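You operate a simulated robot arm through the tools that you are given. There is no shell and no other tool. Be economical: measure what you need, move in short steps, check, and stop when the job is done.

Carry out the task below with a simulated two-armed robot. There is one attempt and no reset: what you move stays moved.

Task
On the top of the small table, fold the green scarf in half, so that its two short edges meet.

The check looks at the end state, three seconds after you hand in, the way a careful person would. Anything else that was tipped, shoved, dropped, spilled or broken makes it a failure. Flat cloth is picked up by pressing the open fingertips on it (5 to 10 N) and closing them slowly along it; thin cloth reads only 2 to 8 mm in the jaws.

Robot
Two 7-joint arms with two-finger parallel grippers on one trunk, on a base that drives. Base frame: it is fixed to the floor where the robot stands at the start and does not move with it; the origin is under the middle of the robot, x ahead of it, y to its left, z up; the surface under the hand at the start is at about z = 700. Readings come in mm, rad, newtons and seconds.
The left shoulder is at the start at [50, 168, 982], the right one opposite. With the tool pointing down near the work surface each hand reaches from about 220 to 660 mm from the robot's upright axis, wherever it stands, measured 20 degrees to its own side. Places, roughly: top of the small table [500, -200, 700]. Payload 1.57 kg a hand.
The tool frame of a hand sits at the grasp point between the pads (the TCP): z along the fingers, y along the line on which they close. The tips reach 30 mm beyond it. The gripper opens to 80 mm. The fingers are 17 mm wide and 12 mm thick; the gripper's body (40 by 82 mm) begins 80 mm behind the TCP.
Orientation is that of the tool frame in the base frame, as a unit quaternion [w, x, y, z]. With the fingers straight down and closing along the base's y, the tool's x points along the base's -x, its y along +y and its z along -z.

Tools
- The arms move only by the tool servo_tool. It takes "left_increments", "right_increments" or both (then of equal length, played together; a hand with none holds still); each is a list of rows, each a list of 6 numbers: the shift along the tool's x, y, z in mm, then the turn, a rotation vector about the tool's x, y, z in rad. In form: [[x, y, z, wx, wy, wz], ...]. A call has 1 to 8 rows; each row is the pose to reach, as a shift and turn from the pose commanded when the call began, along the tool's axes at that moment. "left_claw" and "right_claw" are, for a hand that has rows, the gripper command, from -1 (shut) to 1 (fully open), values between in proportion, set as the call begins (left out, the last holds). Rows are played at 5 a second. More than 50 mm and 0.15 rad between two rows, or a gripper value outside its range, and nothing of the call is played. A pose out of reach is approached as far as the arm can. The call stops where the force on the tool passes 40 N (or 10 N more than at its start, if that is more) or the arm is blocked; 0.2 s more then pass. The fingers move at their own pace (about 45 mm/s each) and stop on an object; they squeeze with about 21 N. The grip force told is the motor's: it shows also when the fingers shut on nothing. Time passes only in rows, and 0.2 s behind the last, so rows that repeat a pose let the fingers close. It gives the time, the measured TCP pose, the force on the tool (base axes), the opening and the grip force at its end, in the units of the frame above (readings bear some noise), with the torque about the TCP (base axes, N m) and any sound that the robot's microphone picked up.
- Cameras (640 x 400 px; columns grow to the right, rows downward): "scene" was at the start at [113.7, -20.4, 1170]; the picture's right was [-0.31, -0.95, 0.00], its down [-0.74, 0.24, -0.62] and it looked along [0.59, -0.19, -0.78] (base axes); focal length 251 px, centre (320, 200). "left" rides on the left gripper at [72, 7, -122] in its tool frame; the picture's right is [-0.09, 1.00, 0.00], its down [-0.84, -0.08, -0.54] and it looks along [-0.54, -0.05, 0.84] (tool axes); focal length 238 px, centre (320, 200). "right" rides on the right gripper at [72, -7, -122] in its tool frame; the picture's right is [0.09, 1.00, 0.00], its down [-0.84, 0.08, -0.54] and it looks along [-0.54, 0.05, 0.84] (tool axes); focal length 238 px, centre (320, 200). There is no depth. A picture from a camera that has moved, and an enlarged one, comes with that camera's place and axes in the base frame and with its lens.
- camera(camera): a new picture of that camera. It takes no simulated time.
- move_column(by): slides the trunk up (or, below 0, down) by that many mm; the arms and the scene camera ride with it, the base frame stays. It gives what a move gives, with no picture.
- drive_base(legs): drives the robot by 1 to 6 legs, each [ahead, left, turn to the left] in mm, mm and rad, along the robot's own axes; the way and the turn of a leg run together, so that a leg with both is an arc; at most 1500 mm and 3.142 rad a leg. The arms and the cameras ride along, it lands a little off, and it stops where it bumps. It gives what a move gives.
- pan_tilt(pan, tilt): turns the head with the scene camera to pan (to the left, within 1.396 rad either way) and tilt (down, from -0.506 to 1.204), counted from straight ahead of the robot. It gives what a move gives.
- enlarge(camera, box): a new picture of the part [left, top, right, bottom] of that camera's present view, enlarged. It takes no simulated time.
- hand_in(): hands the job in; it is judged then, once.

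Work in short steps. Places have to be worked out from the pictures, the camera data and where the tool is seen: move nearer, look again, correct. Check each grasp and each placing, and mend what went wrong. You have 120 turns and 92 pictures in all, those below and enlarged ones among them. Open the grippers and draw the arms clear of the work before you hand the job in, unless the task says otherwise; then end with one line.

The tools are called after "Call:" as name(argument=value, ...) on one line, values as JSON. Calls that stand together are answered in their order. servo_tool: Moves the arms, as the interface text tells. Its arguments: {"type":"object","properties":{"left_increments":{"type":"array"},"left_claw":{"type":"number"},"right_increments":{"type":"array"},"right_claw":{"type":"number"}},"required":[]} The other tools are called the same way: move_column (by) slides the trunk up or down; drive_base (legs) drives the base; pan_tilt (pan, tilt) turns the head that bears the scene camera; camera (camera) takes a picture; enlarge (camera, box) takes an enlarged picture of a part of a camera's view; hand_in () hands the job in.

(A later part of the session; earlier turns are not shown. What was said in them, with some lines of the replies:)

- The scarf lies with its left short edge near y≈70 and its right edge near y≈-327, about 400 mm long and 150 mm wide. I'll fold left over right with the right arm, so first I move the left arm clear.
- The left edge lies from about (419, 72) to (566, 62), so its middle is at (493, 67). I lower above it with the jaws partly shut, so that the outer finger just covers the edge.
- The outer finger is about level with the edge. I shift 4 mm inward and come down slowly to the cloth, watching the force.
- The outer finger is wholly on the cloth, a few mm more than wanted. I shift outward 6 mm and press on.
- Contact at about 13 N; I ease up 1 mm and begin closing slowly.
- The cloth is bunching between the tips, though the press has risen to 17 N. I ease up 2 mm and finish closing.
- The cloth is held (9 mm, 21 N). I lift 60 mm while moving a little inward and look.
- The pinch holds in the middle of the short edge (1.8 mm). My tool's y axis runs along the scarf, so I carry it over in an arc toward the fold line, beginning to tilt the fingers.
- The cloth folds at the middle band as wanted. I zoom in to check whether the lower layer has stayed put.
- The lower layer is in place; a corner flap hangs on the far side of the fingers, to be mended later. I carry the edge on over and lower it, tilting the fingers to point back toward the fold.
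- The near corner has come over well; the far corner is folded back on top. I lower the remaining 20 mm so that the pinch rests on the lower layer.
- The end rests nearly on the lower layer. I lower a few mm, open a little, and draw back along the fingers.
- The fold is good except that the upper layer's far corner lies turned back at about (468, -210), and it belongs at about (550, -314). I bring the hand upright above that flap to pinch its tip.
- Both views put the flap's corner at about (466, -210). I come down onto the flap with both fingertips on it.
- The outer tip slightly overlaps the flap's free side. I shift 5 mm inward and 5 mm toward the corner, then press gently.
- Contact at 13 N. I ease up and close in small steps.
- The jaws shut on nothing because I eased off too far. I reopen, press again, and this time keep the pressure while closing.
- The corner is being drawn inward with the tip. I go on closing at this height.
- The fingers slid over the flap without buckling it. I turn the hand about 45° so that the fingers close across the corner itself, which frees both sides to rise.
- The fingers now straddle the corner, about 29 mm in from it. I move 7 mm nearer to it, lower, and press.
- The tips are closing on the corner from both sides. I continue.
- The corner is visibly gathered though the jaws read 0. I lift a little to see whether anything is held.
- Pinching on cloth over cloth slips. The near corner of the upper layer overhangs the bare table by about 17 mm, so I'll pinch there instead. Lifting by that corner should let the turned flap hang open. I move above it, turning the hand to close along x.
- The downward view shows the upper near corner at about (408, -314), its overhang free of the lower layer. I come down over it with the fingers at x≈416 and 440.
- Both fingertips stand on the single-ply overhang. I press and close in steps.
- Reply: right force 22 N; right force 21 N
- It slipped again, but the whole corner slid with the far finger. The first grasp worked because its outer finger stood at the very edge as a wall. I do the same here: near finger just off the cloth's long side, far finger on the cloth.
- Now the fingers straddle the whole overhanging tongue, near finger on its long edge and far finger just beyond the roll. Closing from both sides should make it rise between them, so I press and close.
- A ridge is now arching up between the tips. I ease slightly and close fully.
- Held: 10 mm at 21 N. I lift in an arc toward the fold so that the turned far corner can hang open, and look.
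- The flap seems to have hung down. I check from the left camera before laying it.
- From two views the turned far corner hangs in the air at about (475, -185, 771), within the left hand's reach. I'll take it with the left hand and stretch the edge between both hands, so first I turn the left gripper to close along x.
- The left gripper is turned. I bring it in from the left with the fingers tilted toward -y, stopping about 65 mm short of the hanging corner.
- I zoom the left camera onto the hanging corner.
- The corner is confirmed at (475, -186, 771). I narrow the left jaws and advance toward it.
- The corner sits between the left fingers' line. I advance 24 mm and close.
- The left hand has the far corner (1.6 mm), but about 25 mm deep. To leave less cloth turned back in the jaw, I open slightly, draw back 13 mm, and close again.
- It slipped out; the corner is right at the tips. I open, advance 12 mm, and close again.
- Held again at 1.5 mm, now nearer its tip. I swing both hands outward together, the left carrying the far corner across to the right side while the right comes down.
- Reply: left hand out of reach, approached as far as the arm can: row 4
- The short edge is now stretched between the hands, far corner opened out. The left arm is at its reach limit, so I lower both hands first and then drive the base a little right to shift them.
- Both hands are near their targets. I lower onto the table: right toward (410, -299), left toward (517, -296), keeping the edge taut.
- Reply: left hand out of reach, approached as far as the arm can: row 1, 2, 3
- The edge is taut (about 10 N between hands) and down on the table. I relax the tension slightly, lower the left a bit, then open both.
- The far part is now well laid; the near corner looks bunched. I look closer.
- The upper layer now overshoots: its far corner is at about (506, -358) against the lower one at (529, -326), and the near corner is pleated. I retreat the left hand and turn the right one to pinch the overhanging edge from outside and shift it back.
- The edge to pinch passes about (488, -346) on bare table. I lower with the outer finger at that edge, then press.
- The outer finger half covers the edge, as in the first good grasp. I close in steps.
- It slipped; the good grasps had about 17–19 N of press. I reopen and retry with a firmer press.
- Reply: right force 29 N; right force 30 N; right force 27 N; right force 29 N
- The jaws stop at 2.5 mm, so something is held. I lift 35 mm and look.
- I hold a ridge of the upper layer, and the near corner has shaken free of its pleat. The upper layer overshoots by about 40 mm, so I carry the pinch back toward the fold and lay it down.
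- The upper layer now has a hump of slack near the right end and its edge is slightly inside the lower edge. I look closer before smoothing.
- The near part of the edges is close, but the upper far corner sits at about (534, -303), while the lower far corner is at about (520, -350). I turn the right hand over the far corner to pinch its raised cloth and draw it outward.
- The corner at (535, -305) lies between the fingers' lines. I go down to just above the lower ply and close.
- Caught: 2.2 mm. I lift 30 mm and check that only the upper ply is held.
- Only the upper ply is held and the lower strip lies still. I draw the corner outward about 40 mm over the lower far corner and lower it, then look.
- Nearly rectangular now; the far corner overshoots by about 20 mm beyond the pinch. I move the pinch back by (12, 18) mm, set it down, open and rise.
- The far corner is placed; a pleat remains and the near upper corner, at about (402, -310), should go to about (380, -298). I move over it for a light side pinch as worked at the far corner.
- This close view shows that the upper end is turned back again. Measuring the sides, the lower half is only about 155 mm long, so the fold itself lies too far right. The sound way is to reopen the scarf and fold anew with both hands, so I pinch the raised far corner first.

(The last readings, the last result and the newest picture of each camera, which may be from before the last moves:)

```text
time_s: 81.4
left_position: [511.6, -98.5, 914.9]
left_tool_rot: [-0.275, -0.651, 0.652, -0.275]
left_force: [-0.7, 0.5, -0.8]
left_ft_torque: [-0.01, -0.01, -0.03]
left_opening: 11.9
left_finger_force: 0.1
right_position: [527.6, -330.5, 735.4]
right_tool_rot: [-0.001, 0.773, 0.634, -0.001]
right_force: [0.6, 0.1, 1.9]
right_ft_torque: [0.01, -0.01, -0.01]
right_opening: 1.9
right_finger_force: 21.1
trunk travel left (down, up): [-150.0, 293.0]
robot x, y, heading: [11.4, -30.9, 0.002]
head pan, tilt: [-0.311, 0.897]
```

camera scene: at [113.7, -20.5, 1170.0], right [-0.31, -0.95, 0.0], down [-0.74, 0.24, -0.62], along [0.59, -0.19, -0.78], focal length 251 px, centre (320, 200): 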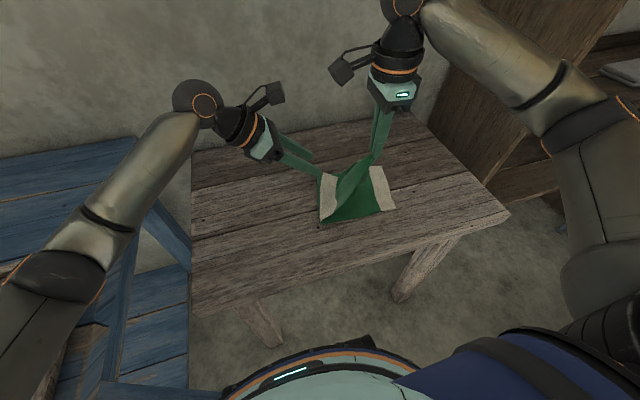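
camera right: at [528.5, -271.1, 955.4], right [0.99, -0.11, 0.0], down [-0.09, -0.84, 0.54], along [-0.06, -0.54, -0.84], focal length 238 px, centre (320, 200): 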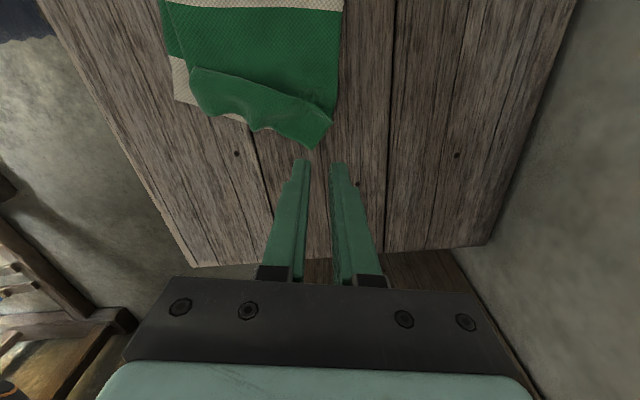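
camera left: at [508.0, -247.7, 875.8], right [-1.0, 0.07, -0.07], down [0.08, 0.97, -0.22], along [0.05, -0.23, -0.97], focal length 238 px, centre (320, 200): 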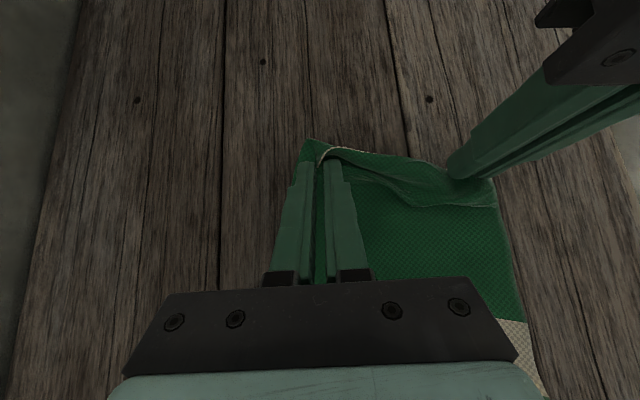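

Held (1.9 mm). I take the left hand out of the way while the right lifts the corner and starts back leftward.

Call:
servo_tool(left_increments=[[-18, 14, -34, 0, 0, 0], [-36, 28, -68, 0, 0, 0], [-54, 42, -102, 0, 0, 0], [-72, 56, -136, 0, 0, 0], [-91, 70, -171, 0, 0, 0], [-109, 84, -205, 0, 0, 0], [-127, 98, -239, 0, 0, 0], [-145, 111, -273, 0, 0, 0]], right_increments=[[0, 0, -30, 0, 0, 0], [10, -2, -60, 0, 0, 0], [29, -6, -85, 0, 0, 0], [54, -11, -100, 0, 0, 0], [79, -11, -110, 0, 0, 0], [104, -13, -118, 0, 0, 0], [129, -16, -122, 0, 0, 0], [154, -19, -125, 0, 0, 0]])

Call:
enlarge(camera="scene", box=[220, 80, 420, 230])

```text
time_s: 83.2
left_position: [399.4, 197.7, 997.6]
left_tool_rot: [-0.276, -0.651, 0.651, -0.276]
left_force: [0.2, -0.4, 0.2]
left_ft_torque: [-0.02, -0.01, -0.05]
left_opening: 12.1
left_finger_force: 0.0
right_position: [538.1, -178.1, 859.0]
right_tool_rot: [0.001, 0.773, 0.634, 0.0]
right_force: [-0.8, 0.4, -0.2]
right_ft_torque: [0.02, 0.01, 0.02]
right_opening: 2.1
right_finger_force: 21.5
trunk travel left (down, up): [-150.0, 293.0]
robot x, y, heading: [10.3, -33.3, 0.002]
head pan, tilt: [-0.311, 0.897]
```

```text
2.67 times, centred on (320, 155) of scene
camera zoom: at [121.8, -52.5, 1170.0], right [-0.31, -0.95, 0.0], down [-0.74, 0.24, -0.62], along [0.59, -0.19, -0.78], focal length 670 px, centre (320, 320)
```

zoom: 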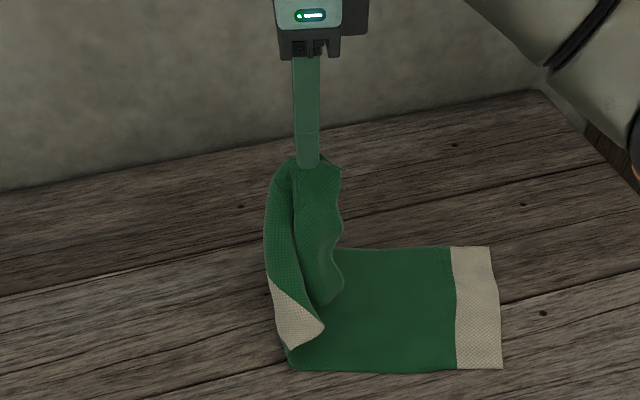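

The lower half is flat again and the fold has rolled back to about 180 mm. The edge hangs open from the pinch. I look for the near upper corner with the right camera, to take it with the left hand.

Call:
camera(camera="right")

```text
9 pictures are left
camera right: at [546.1, -105.7, 980.4], right [0.99, -0.11, 0.0], down [-0.09, -0.84, 0.54], along [-0.06, -0.54, -0.84], focal length 238 px, centre (320, 200)
```

right: 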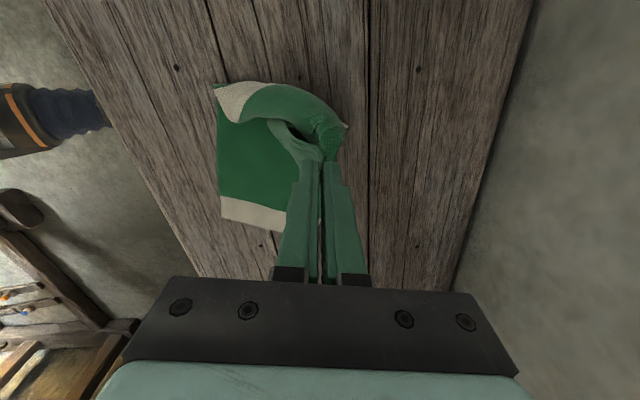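

Combining the two views, the near upper corner hangs at about (483, -170, 712), just touching. I raise the right hand 25 mm more and bring the left gripper in from the left, stopping short.

Call:
servo_tool(left_increments=[[9, -11, 47, 0, 0, 0], [17, -21, 94, 0, 0, 0], [26, -32, 141, 0, 0, 0], [34, -42, 188, 0, 0, 0], [43, -53, 235, 0, 0, 0], [52, -64, 282, 0, 0, 0], [60, -74, 329, 0, 0, 0], [69, -85, 376, 0, 0, 0]], left_claw=-0.1, right_increments=[[0, 0, -5, 0, 0, 0], [0, 0, -10, 0, 0, 0], [0, 0, -15, 0, 0, 0], [0, 0, -20, 0, 0, 0], [0, 0, -25, 0, 0, 0], [0, 0, -25, 0, 0, 0], [0, 0, -25, 0, 0, 0], [0, 0, -25, 0, 0, 0]])

Call:
enlarge(camera="left", box=[220, 20, 460, 200])

```text
time_s: 85.0
left_position: [549.0, 4.7, 806.1]
left_tool_rot: [0.176, 0.712, -0.615, 0.291]
left_force: [0.4, -1.1, -0.2]
left_ft_torque: [-0.02, 0.0, 0.02]
left_opening: 35.9
left_finger_force: 0.1
right_position: [536.4, -174.1, 883.7]
right_tool_rot: [0.0, 0.773, 0.634, 0.001]
right_force: [0.2, 0.1, 0.8]
right_ft_torque: [0.0, -0.04, -0.02]
right_opening: 2.1
right_finger_force: 21.4
trunk travel left (down, up): [-150.0, 293.0]
robot x, y, heading: [10.3, -29.1, -0.002]
head pan, tilt: [-0.311, 0.897]
stopped in row 8 (left hand): the arm was blocked; the commanded pose is now the measured one
```

```text
2.22 times, centred on (340, 110) of left
camera zoom: at [522.9, 22.6, 945.6], right [-0.98, -0.11, -0.17], down [-0.09, 0.99, -0.11], along [0.18, -0.09, -0.98], focal length 530 px, centre (276, 400)
```

zoom: 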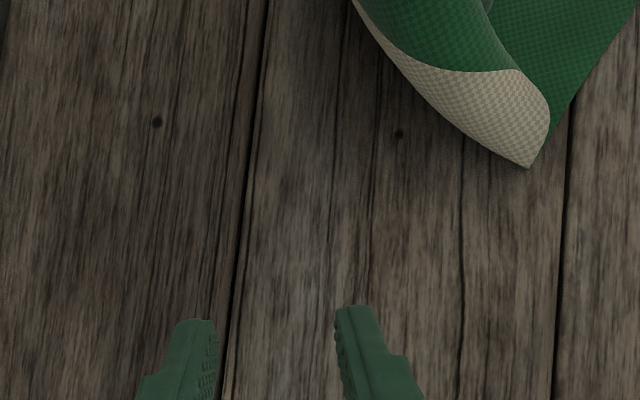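

The left arm was blocked before getting there, most likely against the right arm. I look at the scene to see how the arms stand.

Call:
camera(camera="scene")

```text
7 pictures are left
camera scene: at [120.5, -50.8, 1168.5], right [-0.3, -0.95, 0.0], down [-0.74, 0.24, -0.63], along [0.6, -0.19, -0.78], focal length 251 px, centre (320, 200)
```

scene: 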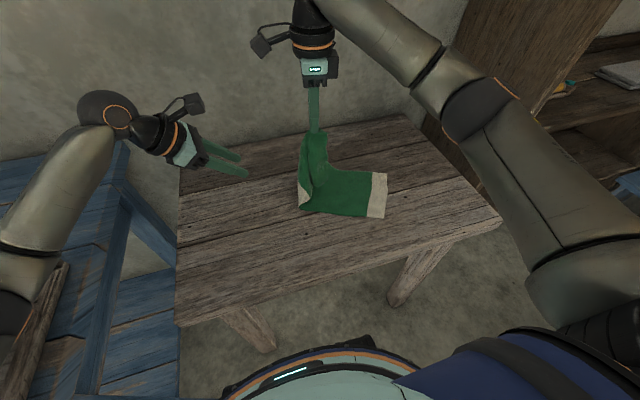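

The left forearm swung far out to the back wall side rather than meeting the right arm. I back off with the left hand, restore its orientation, and approach again on a higher line.

Call:
servo_tool(left_increments=[[3, 14, -30, -0.05, 0.03, 0.015], [5, 28, -60, -0.1, 0.06, 0.03], [8, 43, -91, -0.15, 0.09, 0.045], [11, 57, -121, -0.203, 0.122, 0.063], [11, 57, -121, -0.203, 0.122, 0.063]])

```text
time_s: 86.2
left_position: [471.9, 53.8, 893.5]
left_tool_rot: [-0.284, -0.65, 0.651, -0.272]
left_force: [-0.1, -0.1, 0.9]
left_ft_torque: [0.04, -0.02, -0.04]
left_opening: 35.9
left_finger_force: 0.0
right_position: [540.4, -173.1, 885.7]
right_tool_rot: [0.0, 0.773, 0.634, -0.001]
right_force: [1.1, 0.1, -0.5]
right_ft_torque: [0.03, -0.04, -0.02]
right_opening: 2.0
right_finger_force: 20.6
trunk travel left (down, up): [-150.0, 293.0]
robot x, y, heading: [11.1, -28.4, 0.0]
head pan, tilt: [-0.311, 0.897]
```

Restored. I approach again in small steps to just short of the hanging near corner.

Call:
servo_tool(left_increments=[[15, -2, 37, 0, 0, 0], [27, -5, 75, 0, 0, 0], [36, -8, 115, 0, 0, 0], [42, -10, 155, 0, 0, 0], [47, -12, 196, 0, 0, 0]])

Call:
enlarge(camera="left", box=[220, 20, 460, 200])

```text
time_s: 87.1
left_position: [529.0, 16.6, 843.8]
left_tool_rot: [0.198, 0.702, -0.62, 0.289]
left_force: [-0.4, -0.7, 0.2]
left_ft_torque: [-0.01, -0.01, -0.02]
left_opening: 35.9
left_finger_force: 0.1
right_position: [540.3, -171.6, 883.8]
right_tool_rot: [0.001, 0.773, 0.634, 0.001]
right_force: [-0.8, -0.4, -0.6]
right_ft_torque: [-0.01, 0.0, -0.02]
right_opening: 2.0
right_finger_force: 20.8
trunk travel left (down, up): [-150.0, 293.0]
robot x, y, heading: [10.0, -27.8, -0.001]
head pan, tilt: [-0.311, 0.897]
stopped in row 4 (left hand): the arm was blocked; the commanded pose is now the measured one
```

```text
2.22 times, centred on (340, 110) of left
camera zoom: at [507.0, 37.8, 982.3], right [-0.99, -0.08, -0.14], down [-0.07, 0.99, -0.13], along [0.15, -0.12, -0.98], focal length 530 px, centre (276, 400)
```

zoom: 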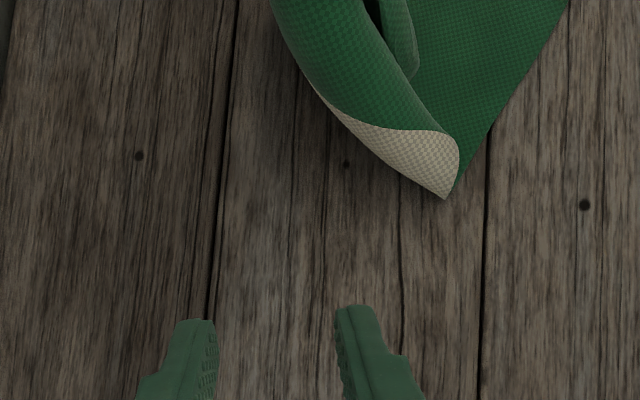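

The left arm cannot reach that spot in its present posture. Instead I'll use the right hand alone: bring the pinch round the near side and out, so the edge trails behind it. Then I pull along the edge line to the far corner, which straightens the edge.

Call:
servo_tool(right_increments=[[-6, -29, 0, 0, 0, 0], [-28, -61, 0, 0, 0, 0], [-63, -84, 10, 0, 0, 0], [-103, -94, 32, 0, 0, 0], [-139, -91, 60, 0, 0, 0], [-170, -83, 92, 0, 0, 0]])

Call:
enlarge(camera="scene", box=[240, 100, 440, 250])

```text
time_s: 88.5
left_position: [529.0, 14.0, 841.7]
left_tool_rot: [0.199, 0.703, -0.619, 0.288]
left_force: [-0.4, -0.9, -0.5]
left_ft_torque: [-0.02, -0.02, -0.03]
left_opening: 36.1
left_finger_force: 0.0
right_position: [425.3, -321.9, 793.8]
right_tool_rot: [0.001, 0.773, 0.634, 0.001]
right_force: [-0.3, 0.4, 0.3]
right_ft_torque: [0.0, -0.03, -0.01]
right_opening: 2.3
right_finger_force: 21.1
trunk travel left (down, up): [-150.0, 293.0]
robot x, y, heading: [11.0, -26.0, 0.003]
head pan, tilt: [-0.311, 0.897]
```

```text
2.67 times, centred on (340, 175) of scene
camera zoom: at [123.2, -46.8, 1170.4], right [-0.3, -0.95, 0.0], down [-0.74, 0.24, -0.63], along [0.6, -0.19, -0.78], focal length 670 px, centre (267, 267)
```

zoom: 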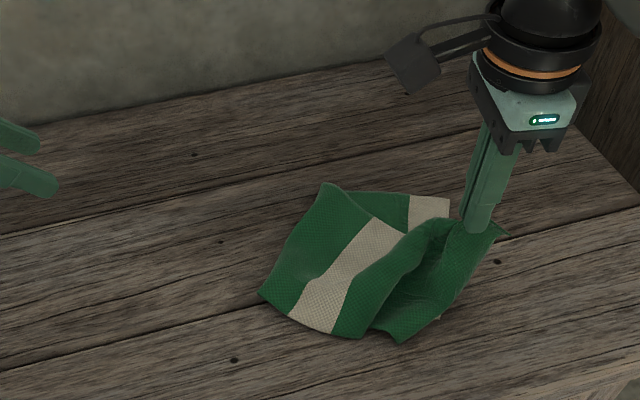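

The near upper corner now trails out on the near side at about (373, -242), but the far end of the fold was pulled along. I lay the far corner at the lower far corner, release, and look from above.

Call:
servo_tool(right_increments=[[0, 25, 0, 0, 0, 0], [0, 50, 15, 0, 0, 0], [-1, 75, 35, 0, 0, 0], [-3, 89, 50, 0, 0, 0], [-3, 89, 57, 0, 0, 0]])

Call:
servo_tool(right_increments=[[0, 0, 0, 0, 0, 0], [0, 0, 0, 0, 0, 0], [0, 0, -25, 0, 0, 0], [0, 0, -60, 0, 0, 0], [30, -30, -100, 0, 0, 0], [60, -60, -140, 0, 0, 0]], right_claw=-0.6)

Call:
enlarge(camera="scene", box=[260, 120, 420, 240])

```text
time_s: 89.7
left_position: [529.0, 15.2, 842.5]
left_tool_rot: [0.199, 0.702, -0.62, 0.288]
left_force: [0.3, -0.5, -0.9]
left_ft_torque: [0.03, 0.0, 0.0]
left_opening: 36.0
left_finger_force: 0.0
right_position: [512.6, -340.8, 739.6]
right_tool_rot: [0.001, 0.773, 0.634, 0.0]
right_force: [-0.7, 0.1, 0.2]
right_ft_torque: [-0.05, -0.04, -0.02]
right_opening: 2.0
right_finger_force: 21.1
trunk travel left (down, up): [-150.0, 293.0]
robot x, y, heading: [10.8, -29.1, 0.002]
head pan, tilt: [-0.311, 0.897]
```

```text
refused: row 5 steps farther than a row can; nothing moved
```

```text
3.33 times, centred on (340, 180) of scene
camera zoom: at [123.1, -46.8, 1170.4], right [-0.3, -0.95, 0.0], down [-0.74, 0.24, -0.63], along [0.6, -0.19, -0.78], focal length 837 px, centre (253, 267)
```

zoom: 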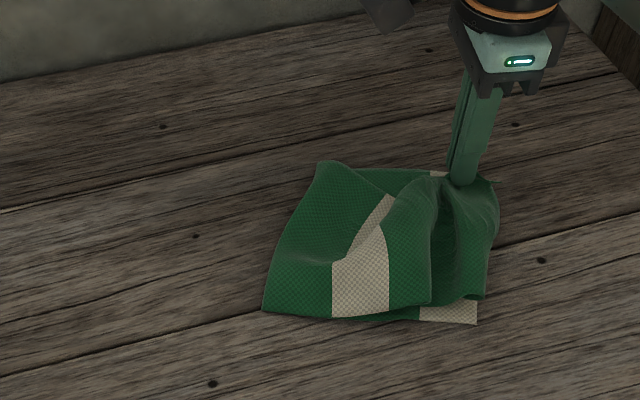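

The release call was refused for a step size, so the pinch is still held. Both upper corners now lie near the lower ones; slack stands as a hump that must go leftward to the fold. I release and rise in smaller steps.

Call:
servo_tool(right_increments=[[0, 0, 2, 0, 0, 0], [0, 0, 2, 0, 0, 0], [0, 0, -25, 0, 0, 0], [0, 0, -60, 0, 0, 0]], right_claw=-0.6)

Call:
servo_tool(right_increments=[[5, -14, 0, 0, 0, 0], [8, -14, 0, 0, 0, 0], [8, -14, 20, 0, 0, 0], [8, -14, 45, 0, 0, 0], [8, -14, 56, 0, 0, 0]], right_claw=0.8)

```text
time_s: 90.7
left_position: [528.9, 16.1, 841.9]
left_tool_rot: [0.199, 0.703, -0.618, 0.29]
left_force: [0.7, 0.5, 0.9]
left_ft_torque: [-0.01, 0.03, 0.0]
left_opening: 35.6
left_finger_force: 0.0
right_position: [512.5, -340.4, 798.9]
right_tool_rot: [0.001, 0.773, 0.634, -0.001]
right_force: [0.1, 0.5, -1.0]
right_ft_torque: [0.0, -0.03, 0.0]
right_opening: 16.0
right_finger_force: 0.0
trunk travel left (down, up): [-150.0, 293.0]
robot x, y, heading: [10.3, -27.7, 0.002]
head pan, tilt: [-0.311, 0.897]
```

```text
time_s: 91.9
left_position: [527.9, 15.6, 842.3]
left_tool_rot: [0.2, 0.703, -0.619, 0.288]
left_force: [-0.1, -0.5, -0.6]
left_ft_torque: [0.02, -0.01, 0.0]
left_opening: 35.7
left_finger_force: 0.0
right_position: [500.9, -330.2, 740.8]
right_tool_rot: [0.001, 0.773, 0.634, 0.001]
right_force: [-0.2, -0.7, -0.3]
right_ft_torque: [0.01, 0.03, -0.01]
right_opening: 72.2
right_finger_force: 0.0
trunk travel left (down, up): [-150.0, 293.0]
robot x, y, heading: [10.3, -21.7, -0.0]
head pan, tilt: [-0.311, 0.897]
```

The opened fingers stand like a rake just inside the edge. I lower 3 mm and sweep 105 mm toward the fold, then rise and look.

Call:
servo_tool(right_increments=[[8, 0, 3, 0, 0, 0], [25, 0, 4, 0, 0, 0], [45, 0, 4, 0, 0, 0], [65, 0, 4, 0, 0, 0], [85, 0, 4, 0, 0, 0], [105, 0, 4, 0, 0, 0], [115, 0, -25, 0, 0, 0], [115, 0, -70, 0, 0, 0]])

Call:
enlarge(camera="scene", box=[240, 120, 420, 240])

```text
time_s: 93.7
left_position: [527.9, 14.7, 843.4]
left_tool_rot: [0.199, 0.703, -0.62, 0.288]
left_force: [-0.1, 0.0, -0.2]
left_ft_torque: [0.02, -0.02, 0.0]
left_opening: 36.0
left_finger_force: 0.1
right_position: [523.4, -216.6, 810.6]
right_tool_rot: [0.0, 0.774, 0.634, 0.001]
right_force: [0.2, 0.0, -0.3]
right_ft_torque: [0.03, 0.01, 0.01]
right_opening: 72.2
right_finger_force: 0.0
trunk travel left (down, up): [-150.0, 293.0]
robot x, y, heading: [13.1, -28.7, -0.002]
head pan, tilt: [-0.311, 0.897]
```

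```text
3.33 times, centred on (330, 180) of scene
camera zoom: at [123.0, -46.8, 1170.4], right [-0.3, -0.95, 0.0], down [-0.74, 0.24, -0.63], along [0.6, -0.19, -0.78], focal length 837 px, centre (287, 267)
```

zoom: 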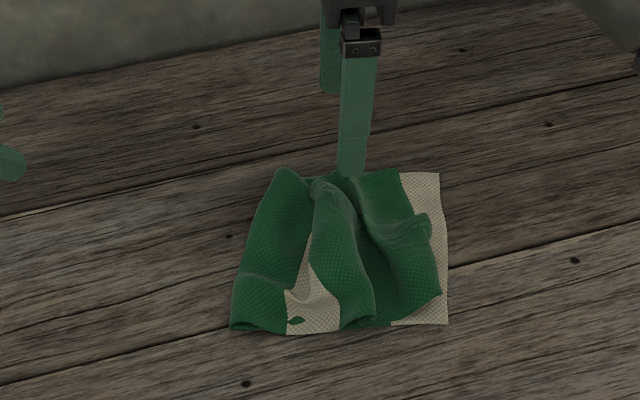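

The whole scarf slid left and its upper layer is wavy, but its two short edges now lie within about 15 mm of each other. If I pinch both edges together in the middle and lift, the fold will settle in the middle by itself. I turn the hand to close across the edges.

Call:
servo_tool(right_increments=[[0, 0, 0, 0, 0, -0.14], [-6, -5, 0, 0, 0, -0.28], [-12, -10, 0, 0, 0, -0.42], [-18, -16, 0, 0, 0, -0.56], [-24, -21, 5, 0, 0, -0.7], [-30, -26, 10, 0, 0, -0.84], [-37, -31, 20, 0, 0, -0.98], [-43, -37, 30, 0, 0, -1.12]], right_claw=0.1)

Call:
servo_tool(right_increments=[[0, 0, 5, 0, 0, -0.13], [0, 0, 10, 0, 0, -0.26], [0, 0, 10, 0, 0, -0.26]])

Call:
camera(camera="right")

```text
time_s: 95.5
left_position: [528.0, 15.3, 843.4]
left_tool_rot: [0.199, 0.703, -0.619, 0.289]
left_force: [-1.1, 0.4, 0.3]
left_ft_torque: [0.0, -0.03, 0.03]
left_opening: 36.1
left_finger_force: 0.0
right_position: [477.0, -253.1, 781.1]
right_tool_rot: [0.002, 0.317, 0.948, 0.001]
right_force: [0.5, -0.4, 0.2]
right_ft_torque: [0.0, -0.02, 0.02]
right_opening: 44.1
right_finger_force: 0.1
trunk travel left (down, up): [-150.0, 293.0]
robot x, y, heading: [13.2, -32.2, 0.003]
head pan, tilt: [-0.311, 0.897]
```

```text
time_s: 96.3
left_position: [528.4, 15.1, 842.6]
left_tool_rot: [0.2, 0.703, -0.619, 0.288]
left_force: [0.0, 0.2, -0.2]
left_ft_torque: [-0.01, 0.0, 0.01]
left_opening: 36.2
left_finger_force: 0.1
right_position: [476.9, -251.9, 771.7]
right_tool_rot: [0.001, 0.192, 0.981, -0.001]
right_force: [-0.4, 0.5, -0.6]
right_ft_torque: [0.0, 0.01, 0.0]
right_opening: 44.2
right_finger_force: 0.1
trunk travel left (down, up): [-150.0, 293.0]
robot x, y, heading: [12.4, -24.1, 0.001]
head pan, tilt: [-0.311, 0.897]
```

```text
2 pictures are left
camera right: at [409.2, -230.5, 893.0], right [0.29, 0.96, 0.0], down [0.8, -0.24, 0.54], along [0.52, -0.16, -0.84], focal length 238 px, centre (320, 200)
```

right: 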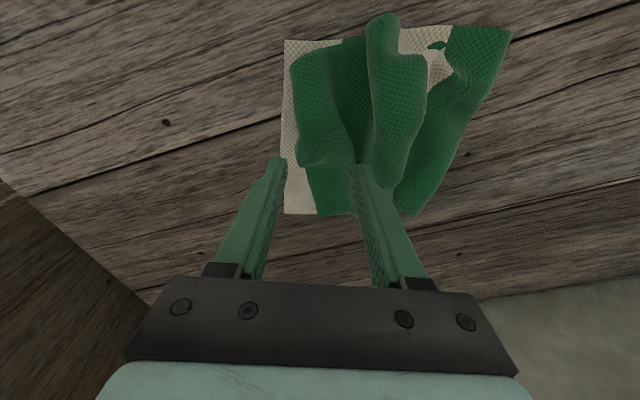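

The outer finger will land on the lower edge and the inner one on the upper layer, with both edges between them. I shift 12 mm toward the middle, press, and close in steps.

Call:
servo_tool(right_increments=[[12, 0, 15, 0, 0, 0], [12, 0, 30, 0, 0, 0], [12, 0, 38, 0, 0, 0], [12, 0, 42, 0, 0, 0]])

Call:
servo_tool(right_increments=[[0, 0, 0.5, 0, 0, 0], [0, 0, 0.5, 0, 0, 0]], right_claw=-0.2)

Call:
servo_tool(right_increments=[[0, 0, 0, 0, 0, 0], [0, 0, 0, 0, 0, 0]], right_claw=-0.5)

Call:
servo_tool(right_increments=[[0, 0, 0, 0, 0, 0], [0, 0, 0, 0, 0, 0]], right_claw=-0.75)

Call:
servo_tool(right_increments=[[0, 0, -0.5, 0, 0, 0], [0, 0, -0.5, 0, 0, 0], [0, 0, -0.5, 0, 0, 0]], right_claw=-1)

```text
time_s: 97.3
left_position: [528.7, 14.7, 843.4]
left_tool_rot: [0.2, 0.702, -0.62, 0.288]
left_force: [0.1, 0.2, 0.2]
left_ft_torque: [-0.01, -0.01, 0.03]
left_opening: 36.0
left_finger_force: 0.0
right_position: [466.2, -249.5, 733.9]
right_tool_rot: [0.003, 0.192, 0.981, 0.002]
right_force: [-1.9, 0.0, 7.8]
right_ft_torque: [0.24, -0.06, 0.04]
right_opening: 43.8
right_finger_force: 0.0
trunk travel left (down, up): [-150.0, 293.0]
robot x, y, heading: [10.6, -29.6, 0.001]
head pan, tilt: [-0.311, 0.897]
```

```text
time_s: 97.9
left_position: [527.4, 15.1, 842.9]
left_tool_rot: [0.199, 0.703, -0.619, 0.288]
left_force: [-0.1, -0.4, 0.8]
left_ft_torque: [0.0, -0.01, -0.03]
left_opening: 36.0
left_finger_force: 0.0
right_position: [467.2, -248.4, 733.0]
right_tool_rot: [0.005, 0.194, 0.981, 0.001]
right_force: [1.8, -0.1, 22.8]
right_ft_torque: [0.44, -0.28, 0.01]
right_opening: 32.8
right_finger_force: 0.2
trunk travel left (down, up): [-150.0, 293.0]
robot x, y, heading: [12.4, -26.7, 0.001]
head pan, tilt: [-0.311, 0.897]
```

```text
time_s: 98.5
left_position: [526.3, 14.7, 843.4]
left_tool_rot: [0.2, 0.702, -0.62, 0.289]
left_force: [0.3, 0.3, 0.0]
left_ft_torque: [0.01, -0.05, 0.01]
left_opening: 36.1
left_finger_force: 0.2
right_position: [466.1, -248.8, 732.8]
right_tool_rot: [0.004, 0.192, 0.981, 0.0]
right_force: [-1.1, 2.1, 28.9]
right_ft_torque: [0.39, -0.19, 0.0]
right_opening: 21.3
right_finger_force: 0.8
trunk travel left (down, up): [-150.0, 293.0]
robot x, y, heading: [14.0, -26.4, 0.0]
head pan, tilt: [-0.311, 0.897]
```

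```text
time_s: 99.1
left_position: [527.5, 14.8, 842.5]
left_tool_rot: [0.2, 0.702, -0.619, 0.29]
left_force: [-0.4, 0.0, -0.3]
left_ft_torque: [0.0, -0.02, 0.02]
left_opening: 36.0
left_finger_force: 0.1
right_position: [467.2, -249.1, 733.1]
right_tool_rot: [0.004, 0.194, 0.981, 0.001]
right_force: [2.4, 6.2, 26.1]
right_ft_torque: [0.34, -0.23, 0.02]
right_opening: 10.9
right_finger_force: 5.3
trunk travel left (down, up): [-150.0, 293.0]
robot x, y, heading: [12.6, -32.4, 0.003]
head pan, tilt: [-0.311, 0.897]
```

```text
time_s: 99.9
left_position: [527.5, 15.4, 843.6]
left_tool_rot: [0.2, 0.702, -0.62, 0.288]
left_force: [0.2, 0.0, 0.0]
left_ft_torque: [-0.02, 0.0, 0.02]
left_opening: 36.1
left_finger_force: 0.0
right_position: [467.0, -247.9, 731.4]
right_tool_rot: [0.004, 0.193, 0.981, -0.001]
right_force: [0.4, 3.2, 28.2]
right_ft_torque: [0.2, -0.04, 0.04]
right_opening: 5.3
right_finger_force: 20.9
trunk travel left (down, up): [-150.0, 293.0]
robot x, y, heading: [11.7, -25.4, 0.007]
head pan, tilt: [-0.311, 0.897]
```

Held at 5.3 mm, thick enough for both plies. I lift it to about 200 mm so it hangs doubled from the joined edges, and check once.

Call:
servo_tool(right_increments=[[0, 5, -40, 0, 0, 0], [0, 15, -80, 0, 0, 0], [1, 30, -120, 0, 0, 0], [2, 45, -160, 0, 0, 0], [2, 58, -200, 0, 0, 0], [2, 58, -200, 0, 0, 0]])

Call:
enlarge(camera="scene", box=[220, 60, 420, 220])

```text
time_s: 101.3
left_position: [528.2, 15.5, 841.4]
left_tool_rot: [0.199, 0.703, -0.619, 0.287]
left_force: [0.8, -0.3, 0.1]
left_ft_torque: [0.01, -0.07, 0.0]
left_opening: 36.1
left_finger_force: 0.0
right_position: [489.5, -193.2, 930.4]
right_tool_rot: [0.001, 0.193, 0.981, 0.0]
right_force: [-0.5, -0.2, 0.3]
right_ft_torque: [0.03, 0.01, 0.01]
right_opening: 2.7
right_finger_force: 21.0
trunk travel left (down, up): [-150.0, 293.0]
robot x, y, heading: [9.9, -27.3, 0.0]
head pan, tilt: [-0.311, 0.897]
```

```text
2.50 times, centred on (320, 140) of scene
camera zoom: at [122.8, -46.8, 1170.4], right [-0.3, -0.95, 0.0], down [-0.74, 0.24, -0.63], along [0.6, -0.19, -0.78], focal length 628 px, centre (320, 350)
```

zoom: 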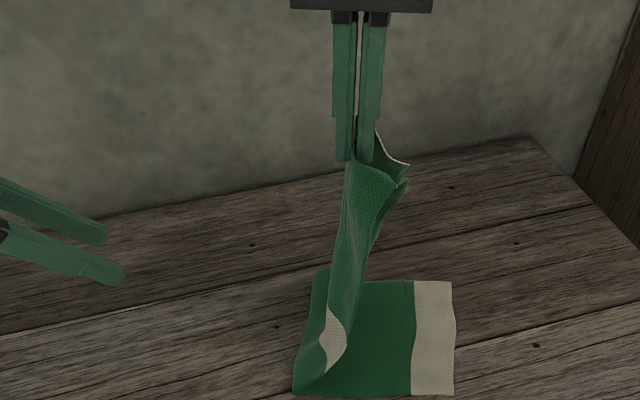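

Only the upper ply is held, but the lower half now lies flat and the hanging edge opens outward. The fold must roll left to about (529, -105), so I move the pinch above that line, with the tip 175 mm up, so the cloth rolls out to there.

Call:
servo_tool(right_increments=[[-1, 32, 0, 0, 0, 0], [-2, 64, 0, 0, 0, 0], [-4, 97, 5, 0, 0, 0], [-4, 104, 25, 0, 0, 0], [-4, 104, 35, 0, 0, 0], [-4, 100, 28, 0, 0, 0]])

Call:
servo_tool(right_increments=[[0, -48, 10, -0.1, 0, 0], [0, -91, 28, -0.22, 0, 0], [0, -128, 54, -0.35, 0, 0], [0, -157, 85, -0.48, 0, 0], [0, -177, 120, -0.6, 0, 0], [0, -189, 152, -0.7, 0, 0], [0, -197, 169, -0.8, 0, 0], [0, -197, 169, -0.8, 0, 0]])

```text
time_s: 102.7
left_position: [527.5, 15.4, 841.4]
left_tool_rot: [0.199, 0.703, -0.62, 0.287]
left_force: [0.2, -0.6, 0.0]
left_ft_torque: [-0.05, 0.0, -0.02]
left_opening: 36.1
left_finger_force: 0.0
right_position: [527.6, -103.8, 902.4]
right_tool_rot: [0.001, 0.193, 0.981, 0.0]
right_force: [0.0, -0.5, 0.5]
right_ft_torque: [0.03, -0.01, 0.02]
right_opening: 2.5
right_finger_force: 21.2
trunk travel left (down, up): [-150.0, 293.0]
robot x, y, heading: [13.0, -27.7, 0.003]
head pan, tilt: [-0.311, 0.897]
```

```text
time_s: 104.5
left_position: [528.2, 15.7, 841.1]
left_tool_rot: [0.2, 0.703, -0.619, 0.288]
left_force: [0.1, -0.1, 0.0]
left_ft_torque: [-0.03, -0.01, 0.05]
left_opening: 35.9
left_finger_force: 0.1
right_position: [452.0, -285.6, 732.6]
right_tool_rot: [0.077, 0.178, 0.904, 0.382]
right_force: [0.1, -0.1, 0.0]
right_ft_torque: [-0.02, 0.0, 0.01]
right_opening: 2.6
right_finger_force: 21.0
trunk travel left (down, up): [-150.0, 293.0]
robot x, y, heading: [9.6, -31.7, 0.004]
head pan, tilt: [-0.311, 0.897]
```

The pinch is laid at about (460, -266), with the edge expected near the lower edge. I open slightly and draw back along the fingers, then use the last picture to judge.

Call:
servo_tool(right_increments=[[0, 4, 0, 0, 0, 0], [0, 6, 0, 0, 0, 0], [0, 6, -20, 0, 0, 0], [0, 6, -50, 0, 0, 0], [0, 6, -90, 0, 0, 0], [0, 6, -130, 0, 0, 0]], right_claw=-0.6)

Call:
enlarge(camera="scene", box=[240, 120, 420, 240])

```text
time_s: 105.9
left_position: [528.8, 14.8, 841.6]
left_tool_rot: [0.199, 0.703, -0.619, 0.287]
left_force: [-0.4, -0.6, 0.4]
left_ft_torque: [0.01, 0.01, 0.02]
left_opening: 35.9
left_finger_force: 0.1
right_position: [421.4, -369.4, 827.0]
right_tool_rot: [0.076, 0.176, 0.904, 0.382]
right_force: [0.3, 0.5, -0.5]
right_ft_torque: [0.0, 0.01, 0.01]
right_opening: 15.9
right_finger_force: 0.1
trunk travel left (down, up): [-150.0, 293.0]
robot x, y, heading: [11.4, -28.3, 0.002]
head pan, tilt: [-0.311, 0.897]
```

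```text
3.33 times, centred on (330, 180) of scene
camera zoom: at [122.9, -46.8, 1170.4], right [-0.3, -0.95, 0.0], down [-0.74, 0.24, -0.63], along [0.6, -0.19, -0.78], focal length 837 px, centre (287, 267)
```

zoom: 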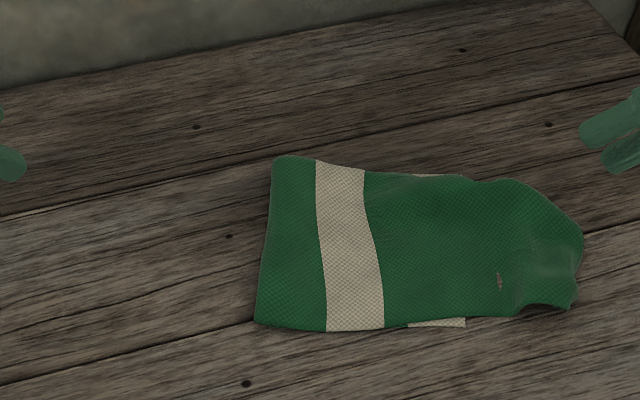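

The scarf is flat and clean now, but the fold did not roll: the upper half overshoots by about 85 mm, its end at about (443, -374). No pictures remain, so I work from these measurements: re-pinch that end, unfold the scarf fully to the left, and fold again about its true middle.

Call:
servo_tool(right_increments=[[-4, -7, 10, 0.13, 0, 0], [-8, -14, 25, 0.27, 0, 0], [-12, -21, 38, 0.4, 0, 0], [-16, -28, 50, 0.53, 0, 0], [-19, -35, 62, 0.67, 0, 0], [-22, -42, 75, 0.8, 0, 0], [-22, -42, 75, 0.8, 0, 0]], right_claw=-0.2)

Call:
servo_tool(right_increments=[[0, 0, 8, 0, 0, 0], [0, 0, 12, 0, 0, 0], [0, 0, 14, 0, 0, 0], [0, 0, 15, 0, 0, 0]])

```text
time_s: 107.5
left_position: [529.3, 14.9, 842.8]
left_tool_rot: [0.2, 0.703, -0.619, 0.288]
left_force: [-0.4, 0.5, 0.4]
left_ft_torque: [-0.02, -0.04, -0.01]
left_opening: 35.7
left_finger_force: 0.0
right_position: [449.7, -353.0, 743.9]
right_tool_rot: [0.002, 0.193, 0.981, -0.002]
right_force: [0.4, 0.2, 0.2]
right_ft_torque: [-0.02, -0.02, -0.07]
right_opening: 31.9
right_finger_force: 0.1
trunk travel left (down, up): [-150.0, 293.0]
robot x, y, heading: [10.5, -28.4, 0.004]
head pan, tilt: [-0.311, 0.897]
```

```text
time_s: 108.5
left_position: [528.1, 14.7, 842.8]
left_tool_rot: [0.199, 0.703, -0.619, 0.289]
left_force: [-0.3, -0.1, -0.8]
left_ft_torque: [-0.02, 0.02, 0.02]
left_opening: 35.8
left_finger_force: 0.0
right_position: [450.4, -353.3, 732.3]
right_tool_rot: [0.002, 0.193, 0.981, -0.001]
right_force: [-1.4, -0.4, 6.5]
right_ft_torque: [-0.11, 0.07, -0.01]
right_opening: 32.8
right_finger_force: 1.1
trunk travel left (down, up): [-150.0, 293.0]
robot x, y, heading: [10.2, -26.9, 0.001]
head pan, tilt: [-0.311, 0.897]
```

Contact at 6.5 N. I press further to about 18 N and close in steps, watching the jaw reading.

Call:
servo_tool(right_increments=[[0, 0, 1.5, 0, 0, 0], [0, 0, 1.5, 0, 0, 0]], right_claw=-0.45)

Call:
servo_tool(right_increments=[[0, 0, 0, 0, 0, 0], [0, 0, 0, 0, 0, 0]], right_claw=-0.65)

Call:
servo_tool(right_increments=[[0, 0, -0.5, 0, 0, 0], [0, 0, -0.5, 0, 0, 0]], right_claw=-0.85)

Call:
servo_tool(right_increments=[[0, 0, 0, 0, 0, 0], [0, 0, 0, 0, 0, 0], [0, 0, 0, 0, 0, 0]], right_claw=-1)

```text
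time_s: 109.1
left_position: [528.0, 15.0, 842.4]
left_tool_rot: [0.2, 0.703, -0.62, 0.287]
left_force: [-0.1, -0.3, 0.2]
left_ft_torque: [0.02, 0.0, -0.01]
left_opening: 35.9
left_finger_force: 0.0
right_position: [451.0, -352.5, 731.5]
right_tool_rot: [0.003, 0.192, 0.981, 0.0]
right_force: [1.5, -0.7, 20.3]
right_ft_torque: [-0.2, 0.12, 0.02]
right_opening: 22.0
right_finger_force: 0.1
trunk travel left (down, up): [-150.0, 293.0]
robot x, y, heading: [9.8, -29.4, -0.001]
head pan, tilt: [-0.311, 0.897]
```

```text
time_s: 109.7
left_position: [527.0, 15.3, 843.1]
left_tool_rot: [0.201, 0.701, -0.62, 0.288]
left_force: [-0.5, -0.4, -0.4]
left_ft_torque: [0.0, 0.01, 0.05]
left_opening: 36.4
left_finger_force: 0.1
right_position: [450.0, -353.0, 730.9]
right_tool_rot: [0.004, 0.193, 0.981, -0.001]
right_force: [0.5, -3.7, 27.5]
right_ft_torque: [-0.3, 0.14, 0.06]
right_opening: 15.4
right_finger_force: 2.9
trunk travel left (down, up): [-150.0, 293.0]
robot x, y, heading: [11.6, -22.8, 0.004]
head pan, tilt: [-0.311, 0.897]
```

```text
time_s: 110.3
left_position: [527.3, 14.7, 842.7]
left_tool_rot: [0.201, 0.701, -0.62, 0.289]
left_force: [-0.6, 0.6, 0.3]
left_ft_torque: [-0.02, 0.03, 0.01]
left_opening: 36.0
left_finger_force: 0.1
right_position: [450.9, -350.8, 731.0]
right_tool_rot: [0.002, 0.193, 0.981, -0.001]
right_force: [-1.6, -2.1, 24.8]
right_ft_torque: [-0.13, 0.15, 0.02]
right_opening: 6.9
right_finger_force: 2.3
trunk travel left (down, up): [-150.0, 293.0]
robot x, y, heading: [13.8, -25.7, -0.0]
head pan, tilt: [-0.311, 0.897]
```

```text
time_s: 111.1
left_position: [527.8, 14.3, 842.2]
left_tool_rot: [0.201, 0.702, -0.62, 0.289]
left_force: [-0.2, -0.1, 0.4]
left_ft_torque: [0.0, 0.0, 0.0]
left_opening: 36.2
left_finger_force: 0.1
right_position: [450.1, -352.1, 731.4]
right_tool_rot: [0.003, 0.192, 0.981, 0.0]
right_force: [-1.5, 0.4, 25.0]
right_ft_torque: [-0.01, 0.13, 0.04]
right_opening: 2.7
right_finger_force: 20.9
trunk travel left (down, up): [-150.0, 293.0]
robot x, y, heading: [11.5, -27.5, -0.001]
head pan, tilt: [-0.311, 0.897]
```

Held at 2.7 mm. I withdraw the left hand and carry the end back over to the left.

Call:
servo_tool(left_increments=[[-8, 10, -38, 0, 0, 0], [-15, 19, -72, 0, 0, 0], [-23, 29, -108, 0, 0, 0], [-30, 38, -144, 0, 0, 0], [-38, 48, -180, 0, 0, 0], [-45, 57, -216, 0, 0, 0], [-53, 67, -251, 0, 0, 0], [-53, 67, -251, 0, 0, 0]], right_increments=[[2, 15, -40, 0, 0, 0], [5, 45, -75, 0, 0, 0], [8, 82, -104, 0, 0, 0], [10, 120, -128, 0, 0, 0], [13, 162, -143, 0, 0, 0], [15, 204, -153, 0, 0, 0], [18, 240, -157, 0, 0, 0], [20, 270, -155, 0, 0, 0]])

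Call:
servo_tool(right_increments=[[0, 35, 20, 0, 0, 0], [0, 65, 50, 0, 0, 0], [0, 85, 85, 0, 0, 0], [0, 100, 112, 0, 0, 0], [0, 108, 125, 0, 0, 0], [0, 108, 125, 0, 0, 0]])

```text
time_s: 112.9
left_position: [421.2, 201.9, 990.1]
left_tool_rot: [0.204, 0.702, -0.62, 0.285]
left_force: [0.3, 0.6, -0.2]
left_ft_torque: [0.03, -0.04, -0.01]
left_opening: 35.8
left_finger_force: 0.0
right_position: [532.9, -95.1, 881.7]
right_tool_rot: [-0.001, 0.193, 0.981, 0.0]
right_force: [0.6, 0.2, 0.0]
right_ft_torque: [0.03, 0.02, -0.02]
right_opening: 2.2
right_finger_force: 20.9
trunk travel left (down, up): [-150.0, 293.0]
robot x, y, heading: [11.8, -28.2, 0.001]
head pan, tilt: [-0.311, 0.897]
```

```text
time_s: 114.3
left_position: [421.7, 202.4, 989.1]
left_tool_rot: [0.204, 0.702, -0.62, 0.285]
left_force: [-0.4, 0.4, -0.3]
left_ft_torque: [-0.02, 0.01, 0.0]
left_opening: 36.1
left_finger_force: 0.2
right_position: [576.4, 3.8, 756.9]
right_tool_rot: [0.0, 0.193, 0.981, 0.0]
right_force: [0.3, -0.3, -0.2]
right_ft_torque: [-0.02, 0.02, 0.0]
right_opening: 2.3
right_finger_force: 21.3
trunk travel left (down, up): [-150.0, 293.0]
robot x, y, heading: [14.3, -27.6, -0.002]
head pan, tilt: [-0.311, 0.897]
```

Still held. I go 40 mm further left and lower to lay the scarf out, then return up above the true midline.

Call:
servo_tool(right_increments=[[0, 20, 8, 0, 0, 0], [0, 40, 16, 0, 0, 0], [0, 40, 16, 0, 0, 0], [0, 35, -25, 0, 0, 0], [0, 15, -65, 0, 0, 0], [0, -18, -100, 0, 0, 0], [0, -55, -126, 0, 0, 0], [0, -90, -139, 0, 0, 0]])

Call:
servo_tool(right_increments=[[0, -30, -5, 0, 0, 0], [0, -78, 6, -0.1, 0, 0], [0, -121, 24, -0.22, 0, 0], [0, -158, 50, -0.35, 0, 0], [0, -187, 81, -0.48, 0, 0], [0, -207, 116, -0.6, 0, 0], [0, -219, 148, -0.7, 0, 0], [0, -227, 163, -0.8, 0, 0]])

```text
time_s: 116.1
left_position: [421.2, 201.1, 989.6]
left_tool_rot: [0.204, 0.702, -0.62, 0.286]
left_force: [-0.1, 0.4, 0.3]
left_ft_torque: [-0.04, -0.02, -0.04]
left_opening: 36.2
left_finger_force: 0.1
right_position: [541.0, -79.2, 899.6]
right_tool_rot: [-0.001, 0.193, 0.981, -0.001]
right_force: [0.2, 0.6, 0.4]
right_ft_torque: [-0.05, 0.03, 0.0]
right_opening: 2.2
right_finger_force: 21.3
right hand out of reach, approached as far as the arm can: row 1, 2, 3, 4, 5
trunk travel left (down, up): [-150.0, 293.0]
robot x, y, heading: [11.8, -27.1, 0.006]
head pan, tilt: [-0.311, 0.897]
```

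```text
time_s: 117.9
left_position: [420.9, 201.3, 989.3]
left_tool_rot: [0.204, 0.702, -0.62, 0.285]
left_force: [-0.2, 0.5, 0.2]
left_ft_torque: [-0.02, 0.03, -0.02]
left_opening: 36.0
left_finger_force: 0.1
right_position: [457.7, -291.3, 734.6]
right_tool_rot: [0.076, 0.178, 0.904, 0.382]
right_force: [0.1, 0.2, -0.5]
right_ft_torque: [-0.07, -0.01, -0.02]
right_opening: 2.4
right_finger_force: 20.9
trunk travel left (down, up): [-150.0, 293.0]
robot x, y, heading: [16.9, -29.9, -0.002]
head pan, tilt: [-0.311, 0.897]
```

The pinch is down at about (466, -271), roughly 20 mm inside the lower edge. I open slightly and draw back along the fingers, rising well clear.

Call:
servo_tool(right_increments=[[0, 2, 3, 0, 0, 0], [0, 6, 0, 0, 0, 0], [0, 6, -20, 0, 0, 0], [0, 6, -50, 0, 0, 0], [0, 6, -90, 0, 0, 0], [0, 30, -130, 0, 0, 0], [0, 60, -160, 0, 0, 0]], right_claw=-0.6)

Call:
servo_tool(right_increments=[[0, 0, -15, 0, 0, 0], [0, 0, -30, 0, 0, 0]], right_claw=1)

```text
time_s: 119.5
left_position: [420.8, 202.2, 989.0]
left_tool_rot: [0.204, 0.702, -0.62, 0.285]
left_force: [0.3, -0.5, 0.0]
left_ft_torque: [0.02, -0.01, 0.02]
left_opening: 35.7
left_finger_force: 0.0
right_position: [425.3, -357.7, 885.4]
right_tool_rot: [0.075, 0.177, 0.904, 0.382]
right_force: [-0.3, -0.5, -1.0]
right_ft_torque: [-0.01, 0.0, 0.03]
right_opening: 16.0
right_finger_force: 0.0
trunk travel left (down, up): [-150.0, 293.0]
robot x, y, heading: [9.8, -25.5, 0.005]
head pan, tilt: [-0.311, 0.897]
```

```text
time_s: 120.1
left_position: [421.6, 201.2, 989.9]
left_tool_rot: [0.203, 0.703, -0.619, 0.286]
left_force: [0.6, 0.3, -0.1]
left_ft_torque: [0.04, -0.02, 0.02]
left_opening: 36.1
left_finger_force: 0.1
right_position: [417.6, -377.7, 908.3]
right_tool_rot: [0.075, 0.177, 0.904, 0.382]
right_force: [0.0, 0.8, -0.5]
right_ft_torque: [0.02, -0.01, 0.0]
right_opening: 67.9
right_finger_force: 0.0
trunk travel left (down, up): [-150.0, 293.0]
robot x, y, heading: [12.4, -26.1, 0.001]
head pan, tilt: [-0.311, 0.897]
```

The scarf is released and both hands are open and clear. With no pictures left I cannot check or mend it further, so I hand it in.

Call:
hand_in()

```text
The job is handed in.
```

I refolded the green scarf about its middle and handed it in, but I could not see the final result: the last fold was done from measurements after the pictures ran out, so I can't confirm that the short edges meet or that the corners lie flat.
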